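You operate a simulated robot arm through the tools that you are given. There is no shell and no other tool.

Carry out the task below with a simulated two-armed robot. There is one attempt and no reset: what you move stays moved.

TASK
Wipe both lenses clean and put them on the pass shelf.
Fine: the two on the lens mat; use the blue cloth and put it back where it lay; the pass shelf is the green one marked GOOD. What is to be rubbed or washed off counts as gone when no trace of it is left.

It is judged by the outcome, as a careful person would: the job done as asked, and still so three seconds after it is handed in. It fails if anything else is knocked over, pushed out of place, dropped, spilled or broken. Flat cloth is picked up by pressing the open fingertips on it (5 to 10 N) and closing them slowly along it; thin cloth reads only 2 to 8 mm in the jaws.

THE ROBOT
Two 7-joint arms with fingered hands on one trunk that stands fixed in place. Base frame: the origin is at the foot of the trunk, x ahead of it, y to its left, z up. Lengths are in mm, angles in rad, forces in N, time in s.
The left shoulder is at [70, 169, 1243], the right one opposite. With the tool pointing down near the work surface each hand reaches from about 260 to 680 mm from the base axis, measured 20 degrees to its own side. Payload 3.4 kg a hand.
The tool frame of a hand sits at the grasp point between the pads (the TCP): z along the fingers, y along the line on which they close. The tips reach 23 mm beyond it. The gripper opens to 116 mm; its body begins 65 mm behind the TCP. The gripper is a hand of 4 fingers: y runs from the thumb to the fingers, the wrist lies at [0, 0, -211] in the tool frame, and closing takes about 1.5 s.
Orientation is that of the tool frame in the base frame, as a unit quaternion [w, x, y, z]. With the fingers straight down and closing along the base's y, the tool's x points along the base's -x, its y along +y and its z along -z.

THE INTERFACE
- The arms move only by the tool jog_arm. It takes "left_motion", "right_motion" or both (then of equal length, played together; a hand with none holds still); each is a list of rows, each a list of 6 numbers: the shift along the tool's x, y, z in mm, then the turn, a rotation vector about the tool's x, y, z in rad. In form: [[dx, dy, dz, wx, wy, wz], ...]. A call has 1 to 20 rows; each row shifts and turns the commanded pose from where the row before left it, along the tool's axes as they then stand. "left_jaw" and "right_jaw" are, for a hand that has rows, the opening, from 0 (shut) to 1 (fully open), set as the call begins (left out, the last holds). Rows are played at 5 a second. More than 50 mm and 0.15 rad between two rows, or a gripper value outside its range, and nothing of the call is played. Where a pose cannot be reached the arm comes as near as it can. A force on the tool above 70 N (or 10 N above the force at the start of the call, whichever is more), or a blocked arm, ends the call early, and 0.2 s more pass. The fingers move at their own pace (about 153 mm/s each) and stop on an object; they squeeze with about 21 N. The grip force told is the motor's: it shows also when the fingers shut on nothing. Time passes only in rows, and 0.2 s behind the last, so rows that do not move let the fingers close. It gives the time, the measured TCP pose, the force on the tool (base axes), the opening and the grip force at its end, in the units of the frame above (readings bear some noise), with the torque about the TCP (base axes, N m) and any sound that the robot's microphone picked up.
- Cameras (640 x 400 px; columns grow to the right, rows downward): "scene" is now at [125.4, 37.3, 1459.5]; the picture's right is [0.44, -0.90, 0.00], its down [-0.62, -0.31, -0.72] and it looks along [0.65, 0.32, -0.69] (base axes); focal length 281 px, centre (320, 200). "left" rides on the left gripper at [-69, 1, -90] in its tool frame; the picture's right is [-0.01, -1.00, 0.00], its down [0.79, -0.01, -0.61] and it looks along [0.61, -0.01, 0.79] (tool axes); focal length 251 px, centre (320, 200). "right" rides on the right gripper at [69, 1, -90] in its tool frame; the picture's right is [-0.01, 1.00, 0.00], its down [-0.79, -0.01, -0.61] and it looks along [-0.61, -0.01, 0.79] (tool axes); focal length 251 px, centre (320, 200). There is no depth. A picture from a camera that has moved, and an enlarged one, comes with that camera's place and axes in the base frame and with its lens.
- grab_frame(camera): a new picture of that camera. It takes no simulated time.
- slide_trunk(by): slides the trunk up (or, below 0, down) by that many mm; the arms and the scene camera ride with it, the base frame stays. It gives what a move gives, with no picture.
- curl_fingers(finger1, finger2, finger3, thumb_bend, hand): sets how far each is bent, from 0 (flat) to 100 (curled in); at 30 the hand is open as for a grip, at 70 the pads meet at the TCP. One left out holds its place. A second passes; each finger stops where it meets its share of the squeeze, and holds until it gets a number again. A gripper value or a shape takes the hand back. It gives what a move gives, with no picture; readings hold the bend of each and the force on the fingers (four entries, about 0 where the hand has none), thumb and palm.
- set_grasp(shape, hand): the hand has 4 fingers and takes this shape, open, in about a second: jaw (thumb against the fingers, like two jaws); tri (thumb and two fingers); tip (a fingertip pinch); poke (one finger out to press); point (the index stretched); flat (the hand flat); cup (the hand cupped); fist (a fist). The gripper value then closes the fingers along that shape, each until it touches; the sizes above hold for jaw. It gives what a move gives, with no picture.
- head_to(pan, tilt): turns the head with the scene camera to pan (to the left, within 1.501 rad either way) and tilt (down, from -0.506 to 1.204), counted from straight ahead of the robot. It gives what a move gives.
- zoom(camera, box): a new picture of the part [left, top, right, bottom] of that camera's present view, enlarged. It takes no simulated time.
- job_done(): hands the job in; it is judged then, once.

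Places have to be worked out from the pictures, the camera data and where the tool is seen. Open the grippers and draw the arms clear of the work before you hand the job in, unless the task says otherwise.

The tools are called after "Emit:" as name(argument=value, ...) on one line, values as JSON. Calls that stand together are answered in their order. jog_arm: Moves the arms, as the interface text tells. Its arguments: {"type":"object","properties":{"left_motion":{"type":"array"},"left_jaw":{"type":"number"},"right_motion":{"type":"array"},"right_jaw":{"type":"number"}},"required":[]} The other tools are called the same way: slide_trunk (by) moves the trunk up or down; set_grasp (shape, hand) gives the hand a shape; curl_fingers (finger1, finger2, finger3, thumb_bend, hand) moves the fingers one by one; head_to (pan, tilt) turns the head that bears the scene camera; grab_frame (camera) takes a picture; zoom (camera, box) takes an enlarged picture of a part of a camera's view; job_done () hands the job in.

At the start:

```text
time_s: 0.0
left_position: [299.2, 335.1, 1200.4]
left_tool_rot: [0.0, 0.0, 1.0, 0.0]
left_force: [-0.4, 0.2, 0.8]
left_ft_torque: [-0.05, -0.03, -0.03]
left_grip_width: 116.0
left_finger_force: 0.0
left_shape: jaw
left_bend: [30.0, 30.0, 30.0, 30.0]
left_finger forces: [0.0, 0.0, 0.0, 0.0, 0.0, 0.0]
right_position: [496.6, 21.4, 1250.0]
right_tool_rot: [0.0, 0.001, 1.0, 0.001]
right_force: [0.4, 0.5, 0.3]
right_ft_torque: [0.0, 0.02, 0.0]
right_grip_width: 115.9
right_finger_force: 0.1
right_shape: jaw
right_bend: [30.0, 30.0, 30.0, 30.0]
right_finger forces: [0.0, 0.0, 0.1, 0.0, 0.0, 0.1]
trunk travel left (down, up): [-750.0, 190.0]
head pan, tilt (commanded): [0.457, 0.766]
```

scene: 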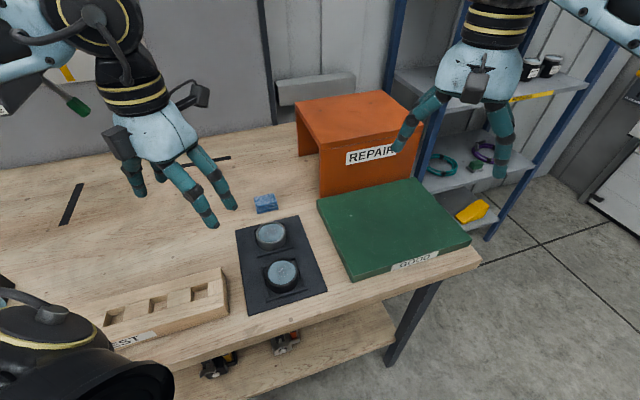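
right: 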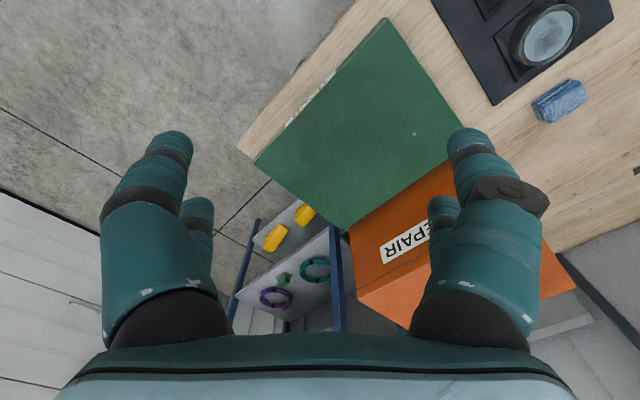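
left: 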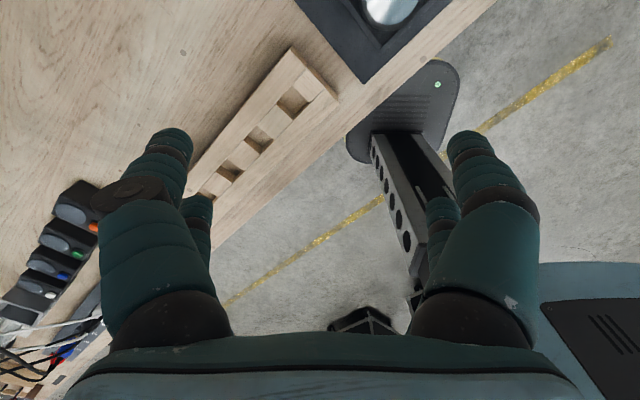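

The pictures show the mat with two lenses, a small blue folded cloth, a green shelf marked GOOD and an orange one marked REPAIR. I'll enlarge the scene to work out positions and see the smudges.

Emit:
zoom(camera="scene", box=[220, 180, 340, 320])

Emit:
zoom(camera="right", box=[430, 0, 640, 140])

Emit:
zoom(camera="scene", box=[300, 80, 500, 290])

```text
2.86 times, centred on (280, 250) of scene
camera zoom: at [125.4, 37.3, 1459.5], right [0.44, -0.9, 0.0], down [-0.62, -0.31, -0.72], along [0.65, 0.32, -0.69], focal length 804 px, centre (434, 57)
```

zoom: 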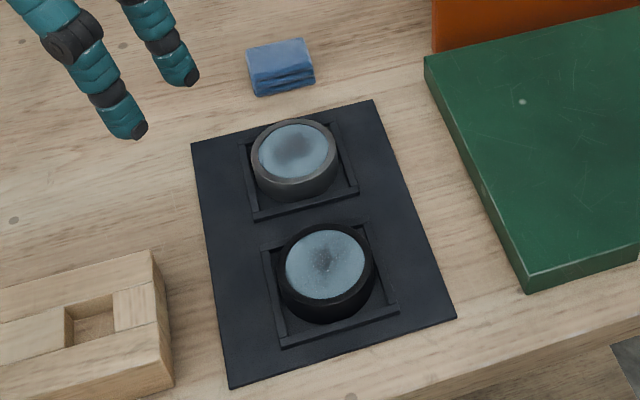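

```text
2.86 times, centred on (535, 70) of right
camera zoom: at [428.2, 21.5, 1339.6], right [0.01, 1.0, 0.0], down [0.79, -0.01, 0.61], along [0.61, -0.01, -0.79], focal length 718 px, centre (-294, 571)
```

zoom: 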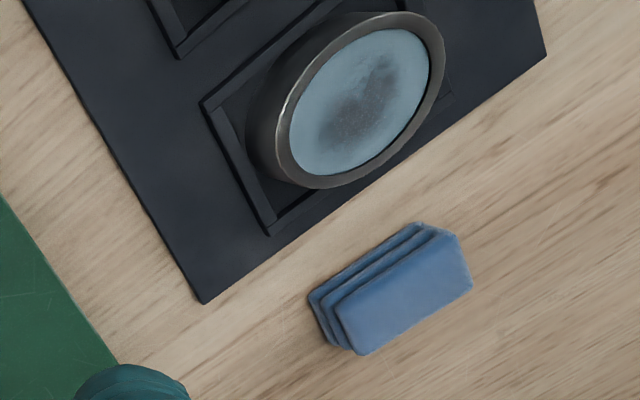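

```text
1.90 times, centred on (400, 185) of scene
camera zoom: at [125.4, 37.3, 1459.5], right [0.44, -0.9, 0.0], down [-0.62, -0.31, -0.72], along [0.65, 0.32, -0.69], focal length 536 px, centre (168, 229)
```

zoom: 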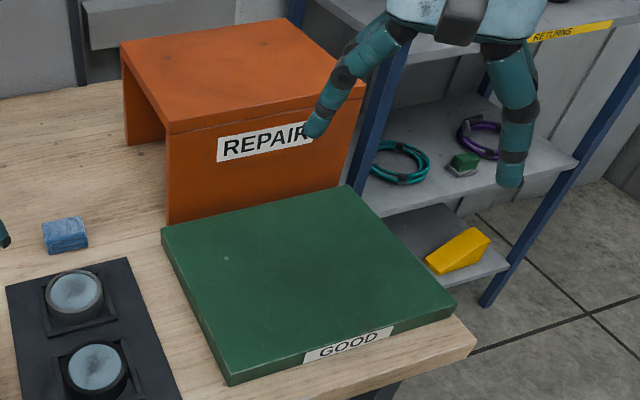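

The mat corners triangulate to a tabletop near z≈900, with the mat turned about 45°. I put lens A (grey ring) near (467,338), lens B (black ring) near (386,257), and the cloth near (561,417). I'll move the right hand aside and turn the left hand 45° to line up with the table.

Emit:
jog_arm(left_motion=[[0, 0, 0, 0, 0, 0.131], [0, 0, 0, 0, 0, 0.131], [0, 0, 0, 0, 0, 0.131], [0, 0, 0, 0, 0, 0.131], [0, 0, 0, 0, 0, 0.131], [0, 0, 0, 0, 0, 0.13]], right_motion=[[20, -40, 0, 0, 0, 0], [20, -40, 0, 0, 0, 0], [20, -40, 0, 0, 0, 0], [20, -40, 0, 0, 0, 0], [20, -40, 0, 0, 0, 0], [20, -40, 0, 0, 0, 0]])

```text
time_s: 1.4
left_position: [296.3, 334.5, 1202.3]
left_tool_rot: [0.001, 0.383, 0.924, 0.0]
left_force: [-0.4, 0.5, -0.1]
left_ft_torque: [0.02, -0.02, -0.02]
left_grip_width: 116.1
left_finger_force: 0.1
left_shape: jaw
left_bend: [30.0, 30.0, 30.0, 30.0]
left_finger forces: [0.0, 0.0, 0.0, 0.0, 0.1, 0.1]
right_position: [374.2, -220.2, 1251.3]
right_tool_rot: [0.001, 0.001, 1.0, 0.001]
right_force: [0.3, 0.0, 0.6]
right_ft_torque: [-0.03, -0.02, 0.0]
right_grip_width: 115.6
right_finger_force: 0.0
right_shape: jaw
right_bend: [30.0, 30.0, 30.0, 30.0]
right_finger forces: [0.0, 0.1, 0.1, 0.0, 0.0, 0.0]
trunk travel left (down, up): [-750.0, 190.0]
head pan, tilt (commanded): [0.457, 0.766]
```

The left tool is now aligned: y = (0.707, 0.707) and x = (−0.707, 0.707). I move it above the cloth at a safe height to look at it.

Emit:
jog_arm(left_motion=[[-18.5, 35, 12, 0, 0, 0], [-18.5, 35, 12, 0, 0, 0], [-18.5, 35, 12, 0, 0, 0], [-18.5, 35, 12, 0, 0, 0], [-18.5, 35, 12, 0, 0, 0], [-18.5, 35, 12, 0, 0, 0], [-18.5, 35, 12, 0, 0, 0], [0, 0, 0, 0, 0, 0]])

Emit:
grab_frame(camera="left")

Emit:
grab_frame(camera="scene")

```text
time_s: 3.2
left_position: [563.0, 415.1, 1115.7]
left_tool_rot: [0.001, 0.382, 0.924, 0.0]
left_force: [-0.2, -0.6, 0.7]
left_ft_torque: [-0.02, -0.04, -0.01]
left_grip_width: 116.0
left_finger_force: 0.1
left_shape: jaw
left_bend: [30.0, 30.0, 30.0, 30.0]
left_finger forces: [0.0, 0.0, 0.0, 0.0, 0.0, 0.0]
right_position: [374.0, -218.6, 1251.9]
right_tool_rot: [0.001, 0.001, 1.0, 0.0]
right_force: [0.9, 0.7, 1.0]
right_ft_torque: [-0.02, -0.01, -0.02]
right_grip_width: 115.9
right_finger_force: 0.2
right_shape: jaw
right_bend: [30.0, 30.0, 30.0, 30.0]
right_finger forces: [0.1, 0.1, 0.1, 0.0, 0.1, 0.1]
trunk travel left (down, up): [-750.0, 190.0]
head pan, tilt (commanded): [0.457, 0.766]
```

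```text
taken
camera left: at [610.4, 366.7, 1206.3], right [-0.7, -0.71, 0.0], down [-0.57, 0.56, 0.61], along [-0.43, 0.42, -0.8], focal length 251 px, centre (320, 200)
```

left: 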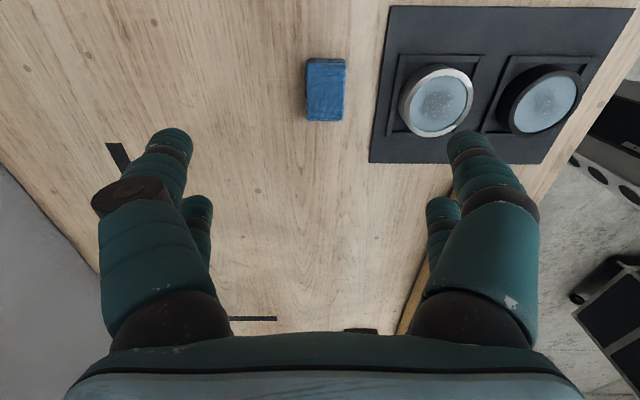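

```text
taken
camera scene: at [124.3, 37.2, 1459.6], right [0.44, -0.9, 0.0], down [-0.62, -0.31, -0.72], along [0.65, 0.32, -0.69], focal length 281 px, centre (320, 200)
```

scene: 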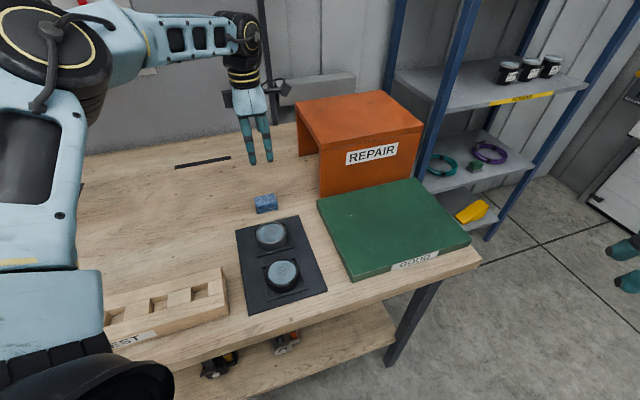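

The cloth is visible in the left wrist view at about (326,90). I'll zoom on it and on the lenses to measure and inspect them.

Emit:
zoom(camera="left", box=[270, 30, 390, 150])

Emit:
zoom(camera="left", box=[360, 0, 640, 175])

Emit:
zoom(camera="scene", box=[220, 180, 340, 320])

```text
3.33 times, centred on (330, 90) of left
camera zoom: at [610.4, 366.7, 1206.3], right [-0.7, -0.71, 0.0], down [-0.57, 0.56, 0.61], along [-0.43, 0.42, -0.8], focal length 838 px, centre (287, 567)
```

zoom: 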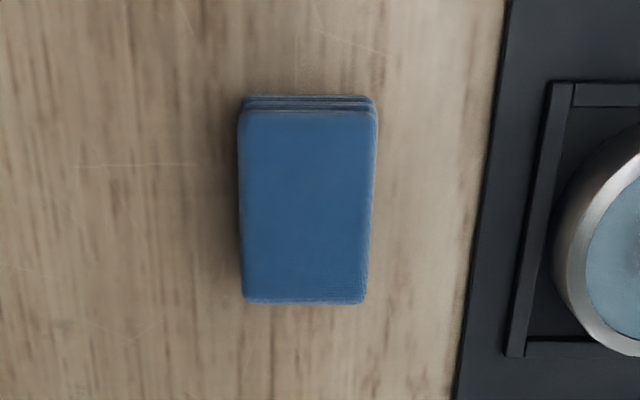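

```text
2.29 times, centred on (500, 88) of left
camera zoom: at [610.4, 366.7, 1206.3], right [-0.7, -0.71, 0.0], down [-0.57, 0.56, 0.61], along [-0.43, 0.42, -0.8], focal length 575 px, centre (-91, 457)
```

zoom: 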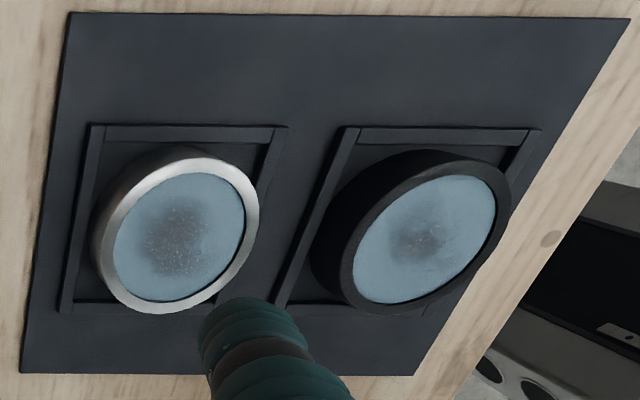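

```text
2.86 times, centred on (280, 250) of scene
camera zoom: at [124.3, 37.2, 1459.6], right [0.44, -0.9, 0.0], down [-0.62, -0.31, -0.72], along [0.65, 0.32, -0.69], focal length 804 px, centre (434, 57)
```

zoom: 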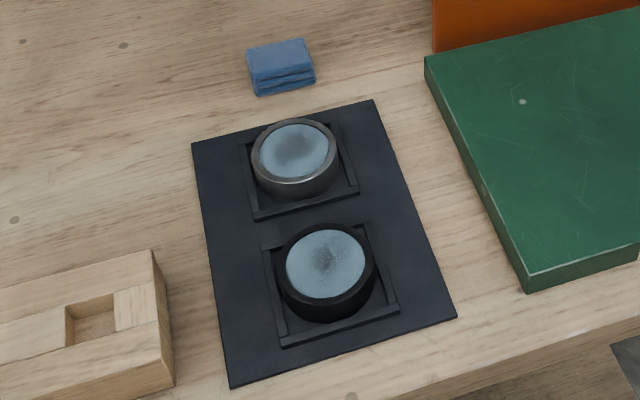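

The cloth is a folded block of about 41×58×20 mm centred near (557,412), with its top around z≈920 and the tabletop at about 901. Its 41 mm side lies along my closing axis, so I'll come down above it and refine.

Emit:
jog_arm(left_motion=[[2, -6.4, 30, 0, 0, 0], [0, 0, 40, 0, 0, 0], [0, 0, 40, 0, 0, 0], [0, 0, 20, 0, 0, 0], [0, 0, 0, 0, 0, 0]])

Emit:
grab_frame(camera="left")

Emit:
zoom(camera="scene", box=[200, 120, 340, 240])

```text
time_s: 4.4
left_position: [555.9, 414.7, 987.1]
left_tool_rot: [-0.001, 0.383, 0.924, 0.0]
left_force: [0.4, -0.3, -0.1]
left_ft_torque: [0.01, 0.01, -0.02]
left_grip_width: 115.9
left_finger_force: 0.1
left_shape: jaw
left_bend: [30.0, 30.0, 30.0, 30.0]
left_finger forces: [0.0, 0.0, 0.0, 0.1, 0.0, 0.0]
right_position: [375.8, -218.0, 1251.5]
right_tool_rot: [0.0, 0.001, 1.0, 0.0]
right_force: [-0.3, 0.1, 0.3]
right_ft_torque: [0.01, 0.02, 0.0]
right_grip_width: 115.6
right_finger_force: 0.1
right_shape: jaw
right_bend: [30.0, 30.0, 30.0, 30.0]
right_finger forces: [0.0, 0.0, 0.0, 0.0, 0.1, 0.1]
trunk travel left (down, up): [-750.0, 190.0]
head pan, tilt (commanded): [0.457, 0.766]
```

```text
taken
camera left: at [603.4, 365.0, 1076.7], right [-0.7, -0.71, 0.0], down [-0.57, 0.56, 0.61], along [-0.43, 0.43, -0.8], focal length 251 px, centre (320, 200)
```

left: 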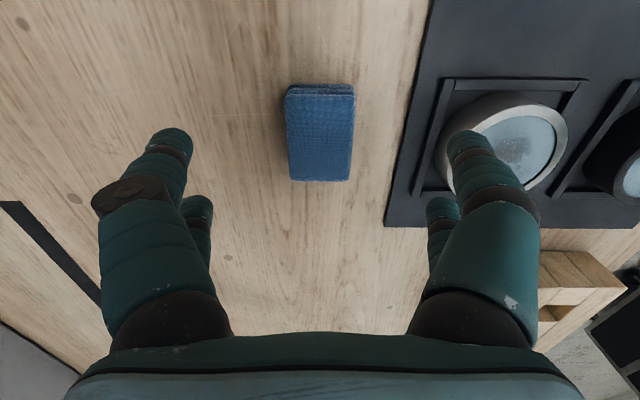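

```text
3.33 times, centred on (270, 180) of scene
camera zoom: at [125.1, 37.1, 1459.6], right [0.44, -0.9, 0.0], down [-0.62, -0.31, -0.72], along [0.65, 0.32, -0.69], focal length 938 px, centre (487, 267)
```

zoom: 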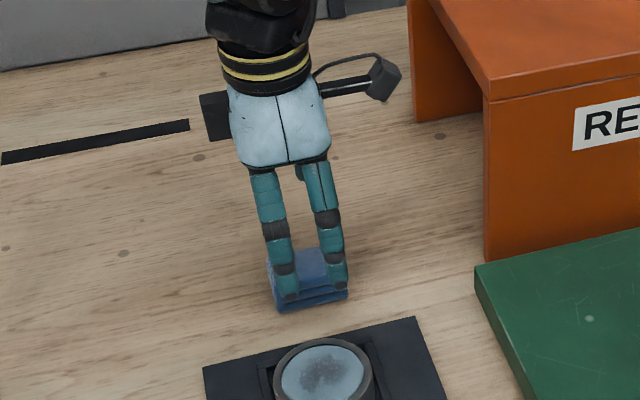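

The cloth sits centred between the fingers. I go down to TCP z≈933 so the tips pass about 10 mm below the cloth's top, then close partway and check for contact.

Emit:
jog_arm(left_motion=[[-1.5, 0, 25, 0, 0, 0], [0, 0, 20, 0, 0, 0], [0, 0, 9, 0, 0, 0], [0, 0, 0, 0, 0, 0]])

Emit:
grab_frame(camera="left")

Emit:
zoom(camera="scene", box=[200, 120, 340, 240])

```text
time_s: 5.4
left_position: [550.9, 411.0, 936.2]
left_tool_rot: [0.002, 0.382, 0.924, 0.0]
left_force: [-0.3, 0.0, 0.3]
left_ft_torque: [-0.02, -0.01, -0.01]
left_grip_width: 115.9
left_finger_force: 0.2
left_shape: jaw
left_bend: [30.0, 30.0, 30.0, 30.0]
left_finger forces: [0.1, 0.0, 0.0, 0.0, 0.0, 0.0]
left hand out of reach, approached as far as the arm can: row 2, 3
right_position: [376.8, -217.5, 1250.3]
right_tool_rot: [-0.001, 0.001, 1.0, 0.001]
right_force: [0.0, -0.4, 0.1]
right_ft_torque: [0.01, 0.0, -0.03]
right_grip_width: 115.8
right_finger_force: 0.0
right_shape: jaw
right_bend: [30.0, 30.0, 30.0, 30.0]
right_finger forces: [0.0, 0.0, 0.0, 0.0, 0.0, 0.0]
trunk travel left (down, up): [-750.0, 190.0]
head pan, tilt (commanded): [0.457, 0.766]
```

```text
taken
camera left: at [599.2, 362.1, 1027.1], right [-0.7, -0.71, 0.0], down [-0.57, 0.56, 0.61], along [-0.43, 0.43, -0.8], focal length 251 px, centre (320, 200)
```

left: 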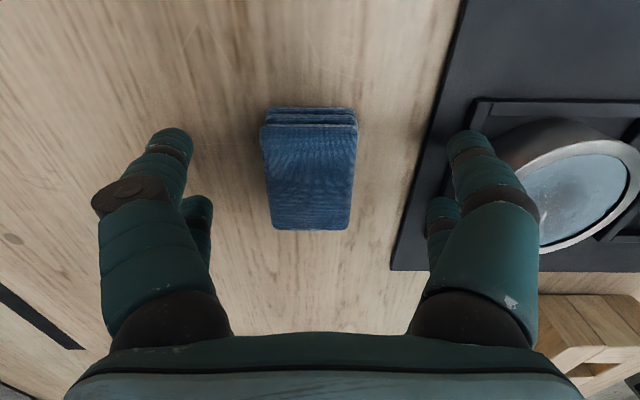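

```text
3.33 times, centred on (270, 180) of scene
camera zoom: at [125.8, 37.3, 1459.5], right [0.44, -0.9, 0.0], down [-0.62, -0.31, -0.72], along [0.65, 0.32, -0.69], focal length 938 px, centre (487, 267)
```

zoom: 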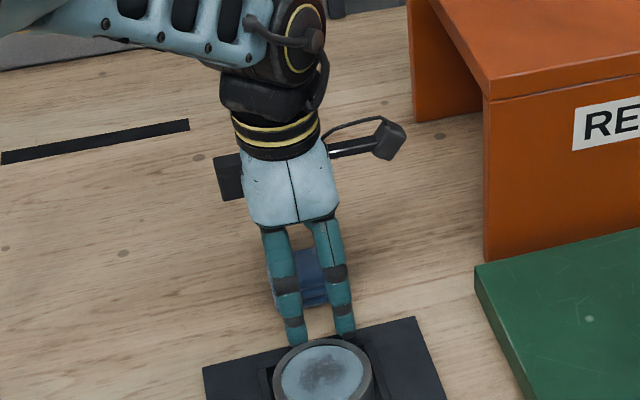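

The arm is at the edge of its reach here, and the open fingers overlap the mat edge near lens A. I'll go back up, narrow the jaws, and then lower the trunk by about 100 mm to gain reach.

Emit:
jog_arm(left_motion=[[0, 0, -30, 0, 0, 0], [0, 0, -40, 0, 0, 0], [0, 0, -40, 0, 0, 0], [0, 0, -40, 0, 0, 0], [0, 0, -20, 0, 0, 0]], left_jaw=0.62)

Emit:
slide_trunk(by=-110)

Emit:
grab_frame(camera="left")

Emit:
grab_frame(camera="scene")

```text
time_s: 6.6
left_position: [550.3, 411.3, 1107.1]
left_tool_rot: [-0.001, 0.383, 0.924, 0.0]
left_force: [0.0, -0.4, -0.2]
left_ft_torque: [0.0, -0.02, 0.04]
left_grip_width: 72.6
left_finger_force: 0.1
left_shape: jaw
left_bend: [70.0, 70.0, 70.0, 71.0]
left_finger forces: [0.0, 0.0, 0.1, 0.0, 0.0, 0.0]
right_position: [375.7, -218.3, 1250.9]
right_tool_rot: [0.0, 0.001, 1.0, 0.0]
right_force: [0.3, 0.3, -0.8]
right_ft_torque: [0.0, 0.03, -0.01]
right_grip_width: 116.0
right_finger_force: 0.1
right_shape: jaw
right_bend: [30.0, 30.0, 30.0, 30.0]
right_finger forces: [0.0, 0.1, 0.1, 0.0, 0.0, 0.1]
trunk travel left (down, up): [-750.0, 190.0]
head pan, tilt (commanded): [0.457, 0.766]
```

```text
time_s: 8.0
left_position: [550.4, 410.1, 996.4]
left_tool_rot: [-0.001, 0.383, 0.924, 0.001]
left_force: [0.0, -0.1, -0.5]
left_ft_torque: [0.01, 0.01, 0.0]
left_grip_width: 72.2
left_finger_force: 0.0
left_shape: jaw
left_bend: [70.0, 70.0, 70.0, 71.0]
left_finger forces: [0.1, 0.1, 0.0, 0.2, 0.0, 0.0]
right_position: [376.4, -217.5, 1140.2]
right_tool_rot: [0.001, 0.001, 1.0, 0.001]
right_force: [0.5, -0.4, 0.0]
right_ft_torque: [0.01, 0.0, 0.01]
right_grip_width: 116.1
right_finger_force: 0.0
right_shape: jaw
right_bend: [30.0, 30.0, 30.0, 30.0]
right_finger forces: [0.1, 0.1, 0.0, 0.1, 0.0, 0.0]
trunk travel left (down, up): [-640.0, 300.0]
head pan, tilt (commanded): [0.457, 0.766]
```

```text
taken
camera left: at [598.6, 361.4, 1086.3], right [-0.7, -0.71, 0.0], down [-0.57, 0.56, 0.61], along [-0.43, 0.42, -0.8], focal length 251 px, centre (320, 200)
```

left: 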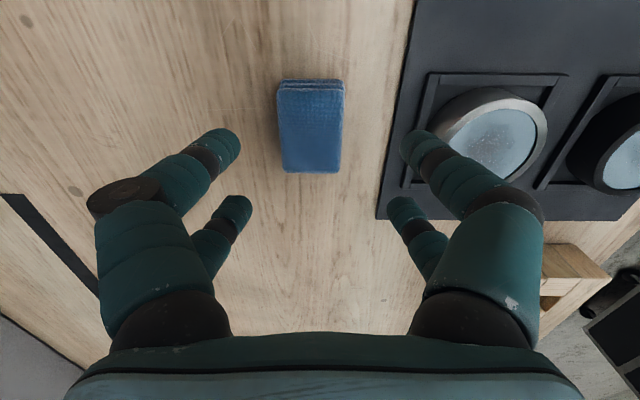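

```text
taken
camera scene: at [125.2, 37.2, 1349.6], right [0.44, -0.9, 0.0], down [-0.62, -0.31, -0.72], along [0.65, 0.32, -0.69], focal length 281 px, centre (320, 200)
```

scene: 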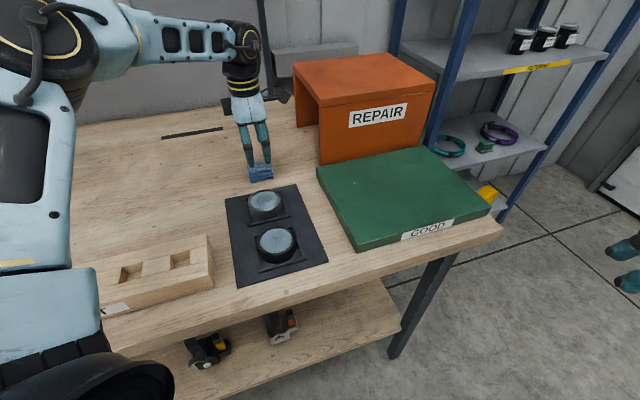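

The cloth re-measures at (555,411.5). I'll tilt the tool 0.1 rad to bring the wrist nearer the base, then descend with the jaws at about 72 mm.

Emit:
jog_arm(left_motion=[[0, 0, 0, -0.1, 0, 0], [-1.2, -0.8, 22, 0, 0, 0], [-1.2, -0.8, 22, 0, 0, 0], [0, 0, 14, 0, 0, 0], [0, 0, 4, 0, 0, 0], [0, 0, 0, 0, 0, 0]])

Emit:
grab_frame(camera="left")

Emit:
zoom(camera="scene", box=[190, 80, 330, 220])

```text
time_s: 9.4
left_position: [554.8, 411.6, 934.5]
left_tool_rot: [0.019, 0.382, 0.923, 0.046]
left_force: [0.5, -0.2, -0.5]
left_ft_torque: [-0.01, -0.01, -0.05]
left_grip_width: 72.1
left_finger_force: 0.1
left_shape: jaw
left_bend: [70.0, 70.0, 70.0, 71.0]
left_finger forces: [0.0, 0.0, 0.0, 0.1, 0.0, 0.1]
right_position: [374.9, -218.9, 1142.3]
right_tool_rot: [0.0, 0.001, 1.0, 0.0]
right_force: [-0.2, -1.5, -0.6]
right_ft_torque: [0.0, 0.0, -0.02]
right_grip_width: 115.7
right_finger_force: 0.1
right_shape: jaw
right_bend: [30.0, 30.0, 30.0, 30.0]
right_finger forces: [0.0, 0.0, 0.0, 0.0, 0.0, 0.1]
trunk travel left (down, up): [-640.0, 300.0]
head pan, tilt (commanded): [0.457, 0.766]
```

```text
taken
camera left: at [597.1, 356.4, 1024.3], right [-0.7, -0.71, -0.1], down [-0.61, 0.51, 0.6], along [-0.38, 0.48, -0.79], focal length 251 px, centre (320, 200)
```

left: 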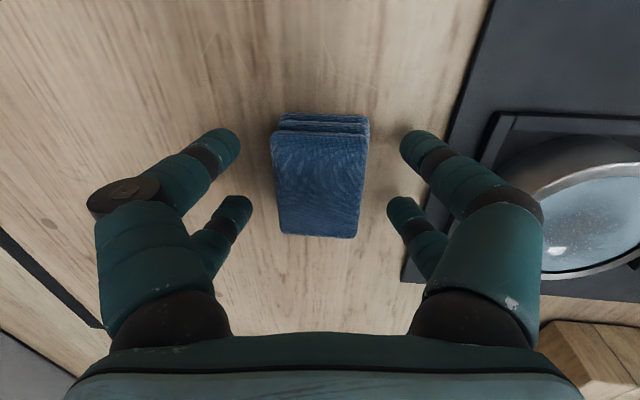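

```text
2.86 times, centred on (260, 150) of scene
camera zoom: at [125.3, 37.1, 1349.5], right [0.44, -0.9, 0.0], down [-0.62, -0.31, -0.72], along [0.65, 0.32, -0.69], focal length 804 px, centre (491, 343)
```

zoom: 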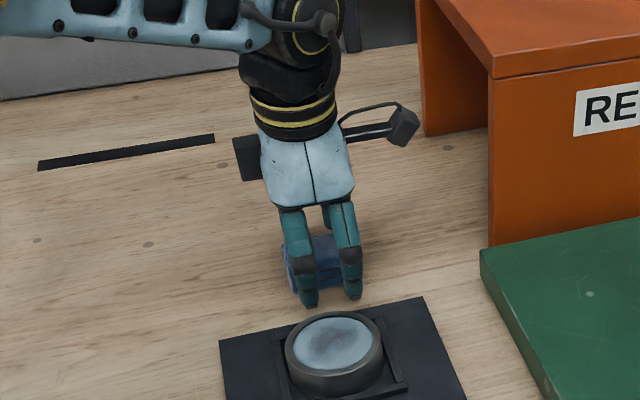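

The pose is as planned at (554.8, 411.6, 934.5) with no contact force. I close on the cloth.

Emit:
jog_arm(left_motion=[[0, 0, 0, 0, 0, 0], [0, 0, 0, 0, 0, 0], [0, 0, 0, 0, 0, 0], [0, 0, 0, 0, 0, 0], [0, 0, 0, 0, 0, 0], [0, 0, 0, 0, 0, 0], [0, 0, 0, 0, 0, 0], [0, 0, 0, 0, 0, 0]], left_jaw=0.2)

Emit:
grab_frame(camera="left")

Emit:
zoom(camera="scene", box=[190, 80, 330, 220])

```text
time_s: 11.2
left_position: [555.1, 412.4, 935.6]
left_tool_rot: [0.019, 0.382, 0.923, 0.046]
left_force: [-0.7, 0.9, -0.2]
left_ft_torque: [-0.01, 0.05, -0.02]
left_grip_width: 37.4
left_finger_force: 21.3
left_shape: jaw
left_bend: [73.0, 73.0, 73.0, 77.0]
left_finger forces: [19.0, 19.0, 18.8, 0.0, 19.1, 0.1]
right_position: [375.5, -218.2, 1142.0]
right_tool_rot: [0.0, 0.001, 1.0, 0.0]
right_force: [-0.2, 0.6, 0.8]
right_ft_torque: [0.02, 0.01, -0.02]
right_grip_width: 115.8
right_finger_force: 0.1
right_shape: jaw
right_bend: [30.0, 30.0, 30.0, 30.0]
right_finger forces: [0.0, 0.1, 0.0, 0.0, 0.1, 0.0]
trunk travel left (down, up): [-640.0, 300.0]
head pan, tilt (commanded): [0.457, 0.766]
```

```text
taken
camera left: at [597.3, 356.5, 1024.4], right [-0.7, -0.71, -0.1], down [-0.61, 0.51, 0.6], along [-0.38, 0.48, -0.79], focal length 251 px, centre (320, 200)
```

left: 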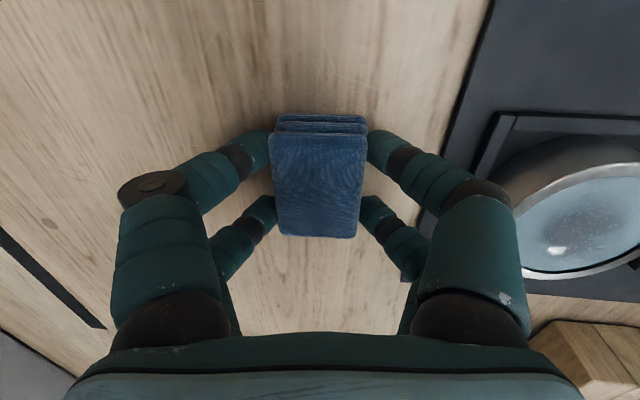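

```text
2.86 times, centred on (260, 150) of scene
camera zoom: at [125.5, 37.2, 1349.5], right [0.44, -0.9, 0.0], down [-0.62, -0.31, -0.72], along [0.65, 0.32, -0.69], focal length 804 px, centre (491, 343)
```

zoom: 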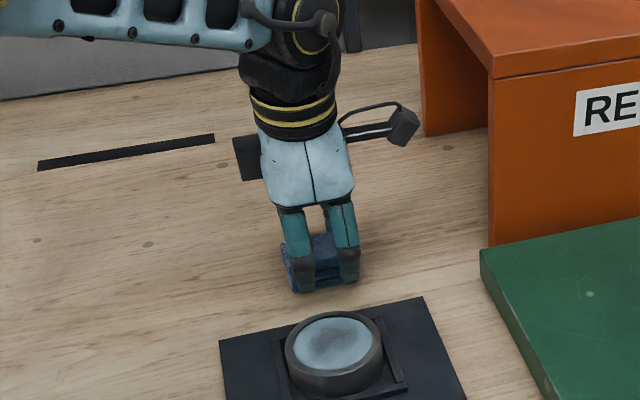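

The cloth is gripped at 37.4 mm with all digits reading 19 N. I lift it straight up by 70 mm and check.

Emit:
jog_arm(left_motion=[[0, 1, -10, 0, 0, 0], [0, 3, -29.8, 0, 0, 0], [0, 3, -29.8, 0, 0, 0], [0, 0, 0, 0, 0, 0]])

Emit:
grab_frame(camera="left")

Emit:
zoom(camera="scene", box=[190, 80, 330, 220])

```text
time_s: 12.2
left_position: [554.2, 409.9, 1003.7]
left_tool_rot: [0.019, 0.382, 0.923, 0.046]
left_force: [0.4, -0.6, -0.8]
left_ft_torque: [-0.08, 0.0, 0.05]
left_grip_width: 37.3
left_finger_force: 20.7
left_shape: jaw
left_bend: [73.0, 73.0, 73.0, 77.0]
left_finger forces: [19.0, 19.0, 18.7, 0.0, 19.1, 0.0]
right_position: [376.5, -217.8, 1141.2]
right_tool_rot: [-0.001, 0.001, 1.0, 0.0]
right_force: [-0.4, 0.1, -0.7]
right_ft_torque: [0.02, 0.02, -0.01]
right_grip_width: 115.8
right_finger_force: 0.0
right_shape: jaw
right_bend: [30.0, 30.0, 30.0, 30.0]
right_finger forces: [0.0, 0.0, 0.0, 0.0, 0.0, 0.0]
trunk travel left (down, up): [-640.0, 300.0]
head pan, tilt (commanded): [0.457, 0.766]
```

```text
taken
camera left: at [596.6, 354.8, 1093.3], right [-0.7, -0.71, -0.1], down [-0.61, 0.51, 0.6], along [-0.38, 0.48, -0.79], focal length 251 px, centre (320, 200)
```

left: 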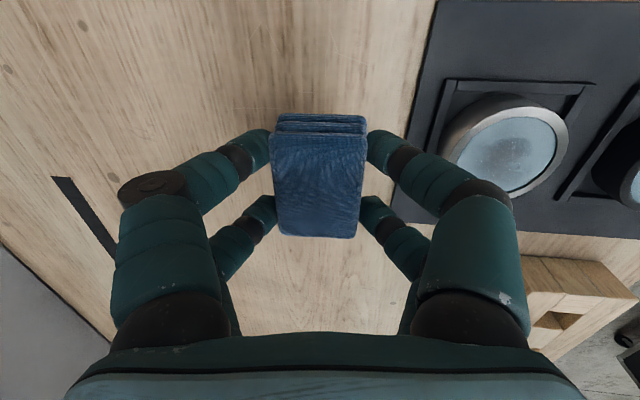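

```text
2.86 times, centred on (260, 150) of scene
camera zoom: at [125.8, 37.5, 1349.5], right [0.44, -0.9, 0.0], down [-0.62, -0.31, -0.72], along [0.65, 0.32, -0.69], focal length 804 px, centre (491, 343)
```

zoom: 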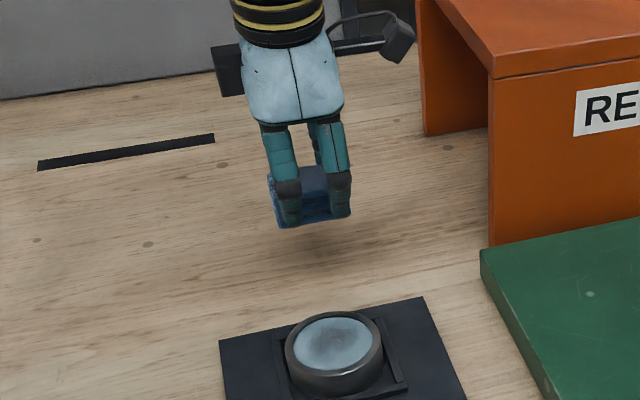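

The cloth is firmly held, with its bottom about 34 mm below the TCP. I carry it level to above lens A near (466,337.5) at a safe height.

Emit:
jog_arm(left_motion=[[2, -22, -2.2, 0, 0, 0], [3, -30, -3, 0, 0, 0], [3, -30, -3, 0, 0, 0], [3, -31, -3.1, 0, 0, 0], [0, 0, 0, 0, 0, 0]])

Emit:
grab_frame(camera="left")

Emit:
zoom(camera="scene", box=[190, 120, 330, 260])

```text
time_s: 13.4
left_position: [467.9, 339.2, 1003.3]
left_tool_rot: [0.019, 0.382, 0.923, 0.045]
left_force: [-0.6, 0.1, -0.7]
left_ft_torque: [0.01, 0.02, 0.0]
left_grip_width: 37.2
left_finger_force: 20.8
left_shape: jaw
left_bend: [73.0, 73.0, 73.0, 77.0]
left_finger forces: [19.1, 18.9, 18.9, 0.0, 19.2, 0.0]
right_position: [376.7, -217.1, 1141.1]
right_tool_rot: [0.0, 0.001, 1.0, 0.001]
right_force: [0.8, -0.2, -0.1]
right_ft_torque: [0.01, 0.0, -0.01]
right_grip_width: 115.9
right_finger_force: 0.2
right_shape: jaw
right_bend: [30.0, 30.0, 30.0, 30.0]
right_finger forces: [0.0, 0.1, 0.0, 0.1, 0.0, 0.0]
trunk travel left (down, up): [-640.0, 300.0]
head pan, tilt (commanded): [0.457, 0.766]
```

```text
taken
camera left: at [509.6, 284.2, 1093.3], right [-0.7, -0.71, -0.1], down [-0.61, 0.51, 0.6], along [-0.38, 0.48, -0.79], focal length 251 px, centre (320, 200)
```

left: 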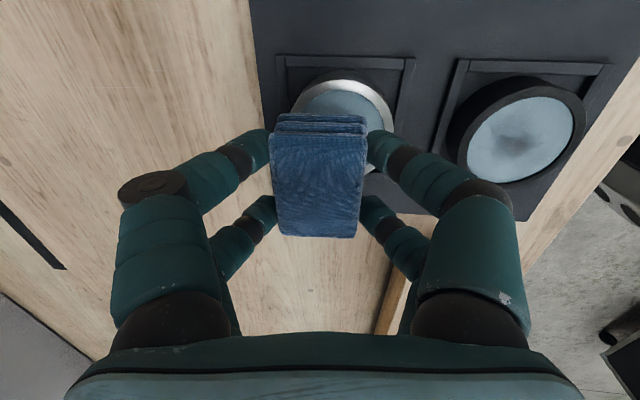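

```text
2.86 times, centred on (260, 190) of scene
camera zoom: at [126.0, 37.4, 1349.4], right [0.44, -0.9, 0.0], down [-0.62, -0.31, -0.72], along [0.65, 0.32, -0.69], focal length 804 px, centre (491, 229)
```

zoom: 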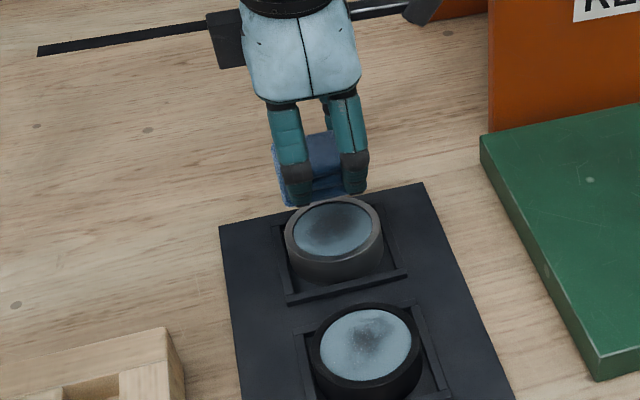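

Combining all the rays puts lens A at about (462,332) with its top near z≈932, and lens B at about (382,254). I shift 9.5 mm back along the mat and lower to just above lens A.

Emit:
jog_arm(left_motion=[[0, -6.1, 13.5, 0, 0, 0], [0, -6.1, 13.4, 0, 0, 0], [0, 0, 0, 0, 0, 0]])

Emit:
grab_frame(camera="left")

Emit:
zoom(camera="scene", box=[190, 120, 330, 260])

```text
time_s: 14.2
left_position: [459.2, 331.9, 975.5]
left_tool_rot: [0.019, 0.382, 0.923, 0.045]
left_force: [0.0, 0.0, -1.5]
left_ft_torque: [-0.02, 0.0, 0.01]
left_grip_width: 37.4
left_finger_force: 21.0
left_shape: jaw
left_bend: [73.0, 73.0, 73.0, 77.0]
left_finger forces: [18.9, 19.0, 18.8, 0.0, 19.2, 0.1]
right_position: [375.5, -218.9, 1141.0]
right_tool_rot: [0.0, 0.001, 1.0, 0.0]
right_force: [0.2, -0.4, 0.4]
right_ft_torque: [0.02, 0.0, 0.03]
right_grip_width: 116.0
right_finger_force: 0.0
right_shape: jaw
right_bend: [30.0, 30.0, 30.0, 30.0]
right_finger forces: [0.1, 0.1, 0.0, 0.0, 0.0, 0.1]
trunk travel left (down, up): [-640.0, 300.0]
head pan, tilt (commanded): [0.457, 0.766]
```

```text
taken
camera left: at [502.2, 276.9, 1065.3], right [-0.7, -0.71, -0.1], down [-0.61, 0.51, 0.6], along [-0.38, 0.48, -0.79], focal length 251 px, centre (320, 200)
```

left: 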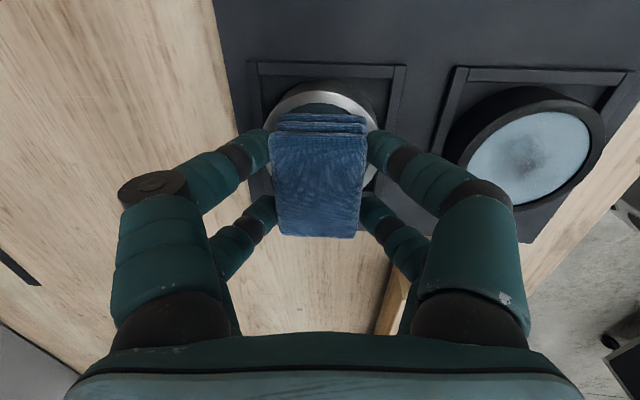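

```text
2.86 times, centred on (260, 190) of scene
camera zoom: at [125.2, 37.1, 1349.5], right [0.44, -0.9, 0.0], down [-0.62, -0.31, -0.72], along [0.65, 0.32, -0.69], focal length 804 px, centre (491, 229)
```

zoom: 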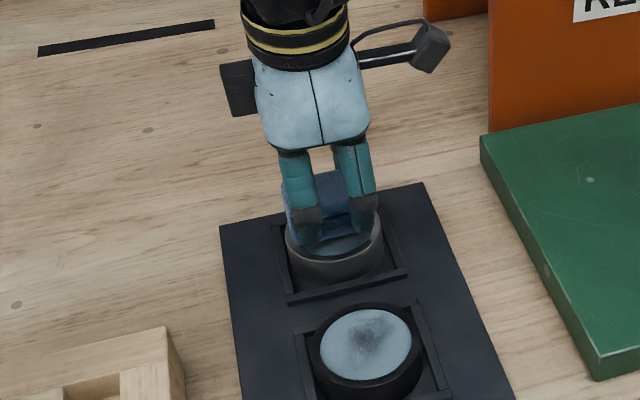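

The cloth is now centred over lens A. I lower in small steps and watch for contact.

Emit:
jog_arm(left_motion=[[0, -0.2, 2, 0, 0, 0], [0, -0.2, 2, 0, 0, 0], [0, -0.2, 2, 0, 0, 0], [0, 0, 0, 0, 0, 0]])

```text
time_s: 15.2
left_position: [459.7, 331.8, 969.9]
left_tool_rot: [0.02, 0.382, 0.923, 0.046]
left_force: [-0.2, 0.8, -0.5]
left_ft_torque: [0.01, 0.04, 0.0]
left_grip_width: 37.5
left_finger_force: 20.7
left_shape: jaw
left_bend: [73.0, 73.0, 73.0, 77.0]
left_finger forces: [19.0, 19.0, 18.8, 0.1, 19.1, 0.1]
right_position: [376.1, -218.0, 1140.7]
right_tool_rot: [0.0, 0.001, 1.0, 0.0]
right_force: [-0.1, -1.0, 0.6]
right_ft_torque: [-0.03, 0.01, 0.02]
right_grip_width: 116.0
right_finger_force: 0.1
right_shape: jaw
right_bend: [30.0, 30.0, 30.0, 30.0]
right_finger forces: [0.0, 0.0, 0.0, 0.0, 0.0, 0.0]
trunk travel left (down, up): [-640.0, 300.0]
head pan, tilt (commanded): [0.457, 0.766]
```

No contact yet at z≈970, so I keep stepping down.

Emit:
jog_arm(left_motion=[[0, -0.15, 1.5, 0, 0, 0], [0, -0.15, 1.5, 0, 0, 0], [0, 0, 0, 0, 0, 0]])

```text
time_s: 16.0
left_position: [458.6, 333.4, 965.8]
left_tool_rot: [0.019, 0.383, 0.923, 0.046]
left_force: [0.4, 0.4, -0.5]
left_ft_torque: [0.01, -0.03, -0.02]
left_grip_width: 37.3
left_finger_force: 21.2
left_shape: jaw
left_bend: [73.0, 73.0, 73.0, 77.0]
left_finger forces: [18.9, 19.0, 18.7, 0.1, 19.2, 0.0]
right_position: [376.1, -218.2, 1140.4]
right_tool_rot: [0.0, 0.0, 1.0, -0.001]
right_force: [0.7, 0.2, 0.7]
right_ft_torque: [0.0, 0.02, 0.04]
right_grip_width: 115.8
right_finger_force: 0.1
right_shape: jaw
right_bend: [30.0, 30.0, 30.0, 30.0]
right_finger forces: [0.0, 0.0, 0.0, 0.0, 0.0, 0.0]
trunk travel left (down, up): [-640.0, 300.0]
head pan, tilt (commanded): [0.457, 0.766]
```

Still no contact at about 966, so I continue down in steps of 1.5 mm.

Emit:
jog_arm(left_motion=[[0, -0.15, 1.5, 0, 0, 0], [0, 0, 0, 0, 0, 0]])

Emit:
jog_arm(left_motion=[[0, -0.15, 1.5, 0, 0, 0], [0, 0, 0, 0, 0, 0]])

Emit:
zoom(camera="scene", box=[220, 150, 320, 240])

```text
time_s: 16.6
left_position: [460.7, 333.3, 965.1]
left_tool_rot: [0.018, 0.382, 0.923, 0.046]
left_force: [0.3, 0.9, 1.7]
left_ft_torque: [-0.07, 0.03, 0.0]
left_grip_width: 37.2
left_finger_force: 21.2
left_shape: jaw
left_bend: [73.0, 73.0, 73.0, 77.0]
left_finger forces: [19.1, 19.1, 19.0, 0.1, 19.4, 0.0]
right_position: [376.0, -218.1, 1140.5]
right_tool_rot: [0.0, 0.001, 1.0, 0.0]
right_force: [0.4, -0.7, -0.3]
right_ft_torque: [0.0, -0.01, 0.0]
right_grip_width: 116.1
right_finger_force: 0.1
right_shape: jaw
right_bend: [30.0, 30.0, 30.0, 30.0]
right_finger forces: [0.0, 0.0, 0.1, 0.0, 0.0, 0.0]
trunk travel left (down, up): [-640.0, 300.0]
head pan, tilt (commanded): [0.457, 0.766]
```

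```text
time_s: 17.2
left_position: [461.1, 332.4, 965.7]
left_tool_rot: [0.02, 0.382, 0.923, 0.046]
left_force: [0.5, 0.4, 7.9]
left_ft_torque: [-0.05, 0.11, -0.03]
left_grip_width: 37.3
left_finger_force: 21.1
left_shape: jaw
left_bend: [73.0, 73.0, 74.0, 78.0]
left_finger forces: [21.1, 21.3, 20.3, 0.0, 20.5, 0.0]
right_position: [376.0, -218.3, 1142.0]
right_tool_rot: [0.002, 0.001, 1.0, 0.0]
right_force: [0.3, 0.8, -0.4]
right_ft_torque: [-0.02, -0.01, 0.01]
right_grip_width: 116.0
right_finger_force: 0.0
right_shape: jaw
right_bend: [30.0, 30.0, 30.0, 30.0]
right_finger forces: [0.0, 0.1, 0.1, 0.0, 0.0, 0.0]
trunk travel left (down, up): [-640.0, 300.0]
head pan, tilt (commanded): [0.457, 0.766]
```

```text
4.44 times, centred on (270, 195) of scene
camera zoom: at [124.4, 36.6, 1349.8], right [0.44, -0.9, 0.0], down [-0.62, -0.31, -0.72], along [0.65, 0.32, -0.69], focal length 1250 px, centre (542, 222)
```

zoom: 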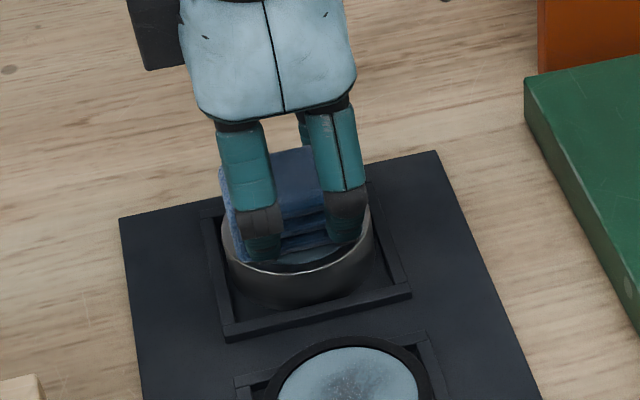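

There is contact at 7.9 N. I start wiping with gentle strokes of ±8–10 mm along both axes.

Emit:
jog_arm(left_motion=[[0, 4.975, 0.5, 0, 0, 0], [0, 4.975, 0.5, 0, 0, 0], [0, -4.975, -0.5, 0, 0, 0], [0, -4.975, -0.5, 0, 0, 0], [0, -4.975, -0.5, 0, 0, 0], [0, -4.975, -0.5, 0, 0, 0], [0, 4.975, 0.5, 0, 0, 0], [0, 4.975, 0.5, 0, 0, 0], [0, 0, 0, 0, 0, 0]])

Emit:
zoom(camera="scene", box=[220, 150, 320, 240])

Emit:
grab_frame(camera="left")

```text
time_s: 19.2
left_position: [459.4, 332.8, 964.8]
left_tool_rot: [0.019, 0.383, 0.923, 0.046]
left_force: [-2.3, -0.3, 3.7]
left_ft_torque: [-0.12, 0.08, -0.01]
left_grip_width: 37.6
left_finger_force: 20.8
left_shape: jaw
left_bend: [73.0, 73.0, 74.0, 78.0]
left_finger forces: [20.9, 20.9, 21.8, 0.0, 21.9, 0.0]
right_position: [375.1, -219.0, 1141.1]
right_tool_rot: [0.0, 0.001, 1.0, 0.0]
right_force: [-0.6, 0.2, -0.7]
right_ft_torque: [0.03, -0.03, 0.01]
right_grip_width: 116.0
right_finger_force: 0.1
right_shape: jaw
right_bend: [30.0, 30.0, 30.0, 30.0]
right_finger forces: [0.1, 0.0, 0.1, 0.1, 0.0, 0.0]
trunk travel left (down, up): [-640.0, 300.0]
head pan, tilt (commanded): [0.457, 0.766]
```

```text
4.44 times, centred on (270, 195) of scene
camera zoom: at [124.6, 36.2, 1349.6], right [0.44, -0.9, 0.0], down [-0.62, -0.3, -0.72], along [0.65, 0.32, -0.69], focal length 1250 px, centre (542, 222)
```

zoom: 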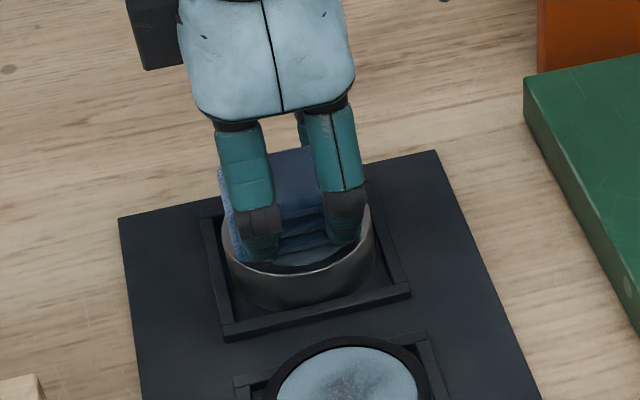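

```text
taken
camera left: at [502.0, 277.2, 1054.7], right [-0.7, -0.71, -0.1], down [-0.61, 0.51, 0.6], along [-0.38, 0.48, -0.79], focal length 251 px, centre (320, 200)
```

left: 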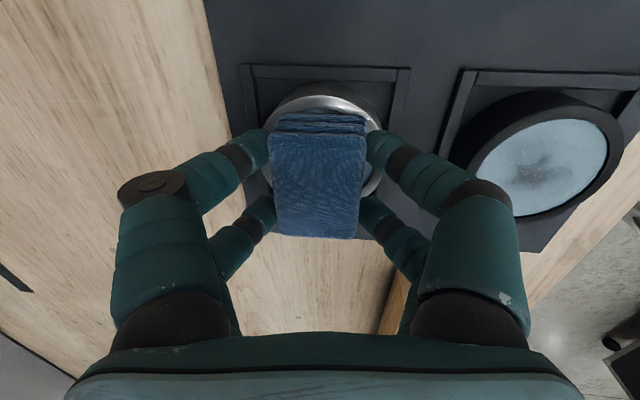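

The force fell to 3.7 N after the strokes. I press slightly more and add strokes along both axes before checking.

Emit:
jog_arm(left_motion=[[0, -0.08, 0.8, 0, 0, 0], [5, 0, 0, 0, 0, 0], [5, 0, 0, 0, 0, 0], [-5, 0, 0, 0, 0, 0], [-5, 0, 0, 0, 0, 0], [-5, 0, 0, 0, 0, 0], [-5, 0, 0, 0, 0, 0], [5, 0, 0, 0, 0, 0], [5, 0, 0, 0, 0, 0], [0, 5, 0.5, 0, 0, 0], [0, 5, 0.5, 0, 0, 0], [0, 4, 0.4, 0, 0, 0], [0, -4, -0.4, 0, 0, 0], [0, -5, -0.5, 0, 0, 0], [0, -5, -0.5, 0, 0, 0], [0, -5, -0.5, 0, 0, 0], [0, -5, -0.5, 0, 0, 0], [0, 5, 0.5, 0, 0, 0], [0, 5, 0.5, 0, 0, 0], [0, 0, 0, 0, 0, 0]])

Emit:
zoom(camera="scene", box=[220, 150, 320, 240])

```text
time_s: 23.4
left_position: [458.9, 331.9, 963.7]
left_tool_rot: [0.02, 0.382, 0.923, 0.047]
left_force: [-2.4, -2.2, 6.6]
left_ft_torque: [-0.14, 0.18, 0.02]
left_grip_width: 38.0
left_finger_force: 20.8
left_shape: jaw
left_bend: [73.0, 73.0, 74.0, 78.0]
left_finger forces: [20.9, 21.1, 22.2, 0.1, 22.0, 0.0]
right_position: [374.1, -218.4, 1142.1]
right_tool_rot: [0.001, 0.001, 1.0, 0.0]
right_force: [-0.8, 0.1, 0.2]
right_ft_torque: [-0.03, 0.01, -0.03]
right_grip_width: 115.8
right_finger_force: 0.0
right_shape: jaw
right_bend: [30.0, 30.0, 30.0, 30.0]
right_finger forces: [0.0, 0.0, 0.0, 0.1, 0.1, 0.0]
trunk travel left (down, up): [-640.0, 300.0]
head pan, tilt (commanded): [0.457, 0.766]
```

```text
4.44 times, centred on (270, 195) of scene
camera zoom: at [124.0, 35.8, 1349.7], right [0.44, -0.9, 0.0], down [-0.62, -0.3, -0.72], along [0.65, 0.32, -0.69], focal length 1250 px, centre (542, 222)
```

zoom: 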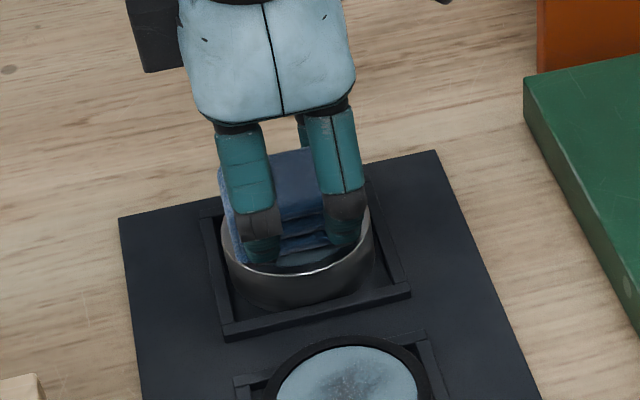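

The force is at 6.6 N and the lens stays in its nest. I lift and move the cloth back off lens A to look at the glass.

Emit:
jog_arm(left_motion=[[0, 1.5, -15, 0, 0, 0], [0, 3, -29.8, 0, 0, 0], [0, 30, 3, 0, 0, 0], [0, 35, 3.5, 0, 0, 0], [0, 0, 0, 0, 0, 0]])

Emit:
zoom(camera="scene", box=[230, 180, 310, 230])

Emit:
grab_frame(camera="left")

```text
time_s: 24.6
left_position: [507.3, 381.3, 1010.0]
left_tool_rot: [0.02, 0.382, 0.923, 0.047]
left_force: [-0.3, -0.9, 0.0]
left_ft_torque: [-0.03, -0.01, -0.01]
left_grip_width: 37.8
left_finger_force: 21.1
left_shape: jaw
left_bend: [73.0, 73.0, 74.0, 78.0]
left_finger forces: [20.7, 21.0, 20.9, 0.0, 20.7, 0.0]
right_position: [373.4, -217.8, 1140.6]
right_tool_rot: [0.001, 0.001, 1.0, 0.001]
right_force: [0.4, 0.0, 0.8]
right_ft_torque: [0.0, 0.0, -0.01]
right_grip_width: 115.9
right_finger_force: 0.1
right_shape: jaw
right_bend: [30.0, 30.0, 30.0, 30.0]
right_finger forces: [0.0, 0.0, 0.0, 0.0, 0.1, 0.0]
trunk travel left (down, up): [-640.0, 300.0]
head pan, tilt (commanded): [0.457, 0.766]
```

```text
8.00 times, centred on (270, 205) of scene
camera zoom: at [124.5, 36.6, 1349.6], right [0.44, -0.9, 0.0], down [-0.62, -0.31, -0.72], along [0.65, 0.32, -0.69], focal length 2251 px, centre (720, 160)
```

zoom: 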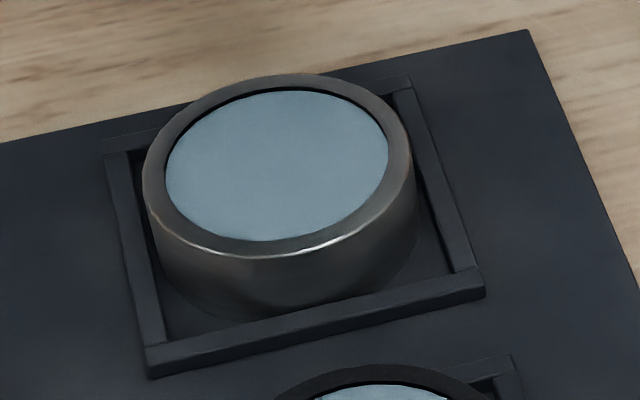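

```text
taken
camera left: at [548.1, 325.9, 1099.2], right [-0.7, -0.71, -0.1], down [-0.61, 0.51, 0.6], along [-0.38, 0.48, -0.79], focal length 251 px, centre (320, 200)
```

left: 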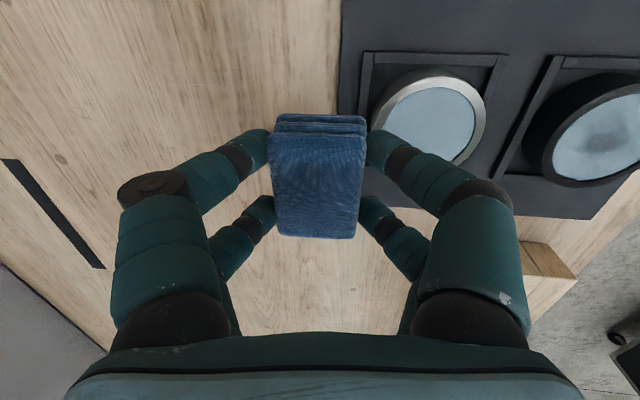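

Lens A looks clean from the scene camera. I check it from the wrist camera as well.

Emit:
zoom(camera="left", box=[360, 50, 500, 180])

Emit:
zoom(camera="left", box=[500, 60, 640, 200])

```text
3.08 times, centred on (430, 115) of left
camera zoom: at [548.1, 325.9, 1099.2], right [-0.7, -0.71, -0.1], down [-0.61, 0.51, 0.6], along [-0.38, 0.48, -0.79], focal length 774 px, centre (-18, 462)
```

zoom: 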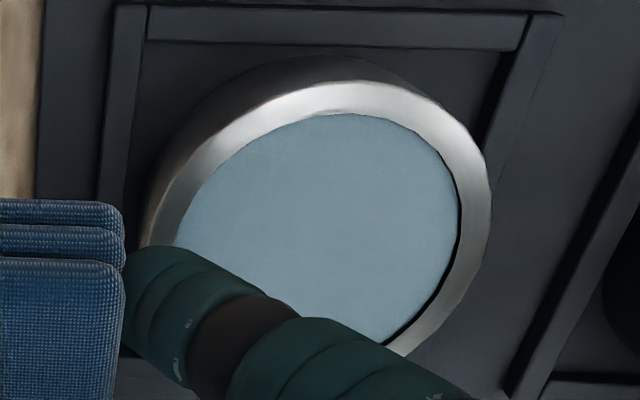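

```text
2.86 times, centred on (570, 130) of left
camera zoom: at [548.1, 325.9, 1099.2], right [-0.7, -0.71, -0.1], down [-0.61, 0.51, 0.6], along [-0.38, 0.48, -0.79], focal length 718 px, centre (-394, 400)
```

zoom: 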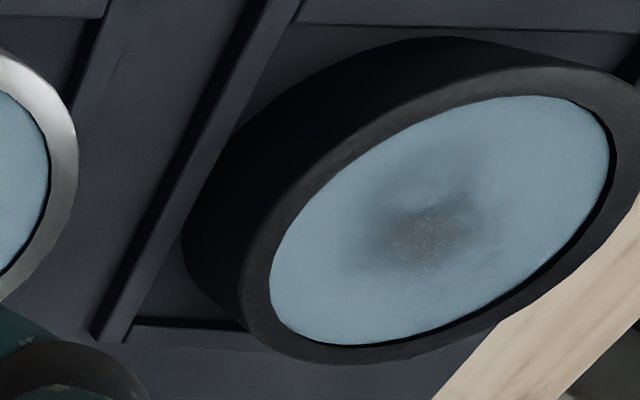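

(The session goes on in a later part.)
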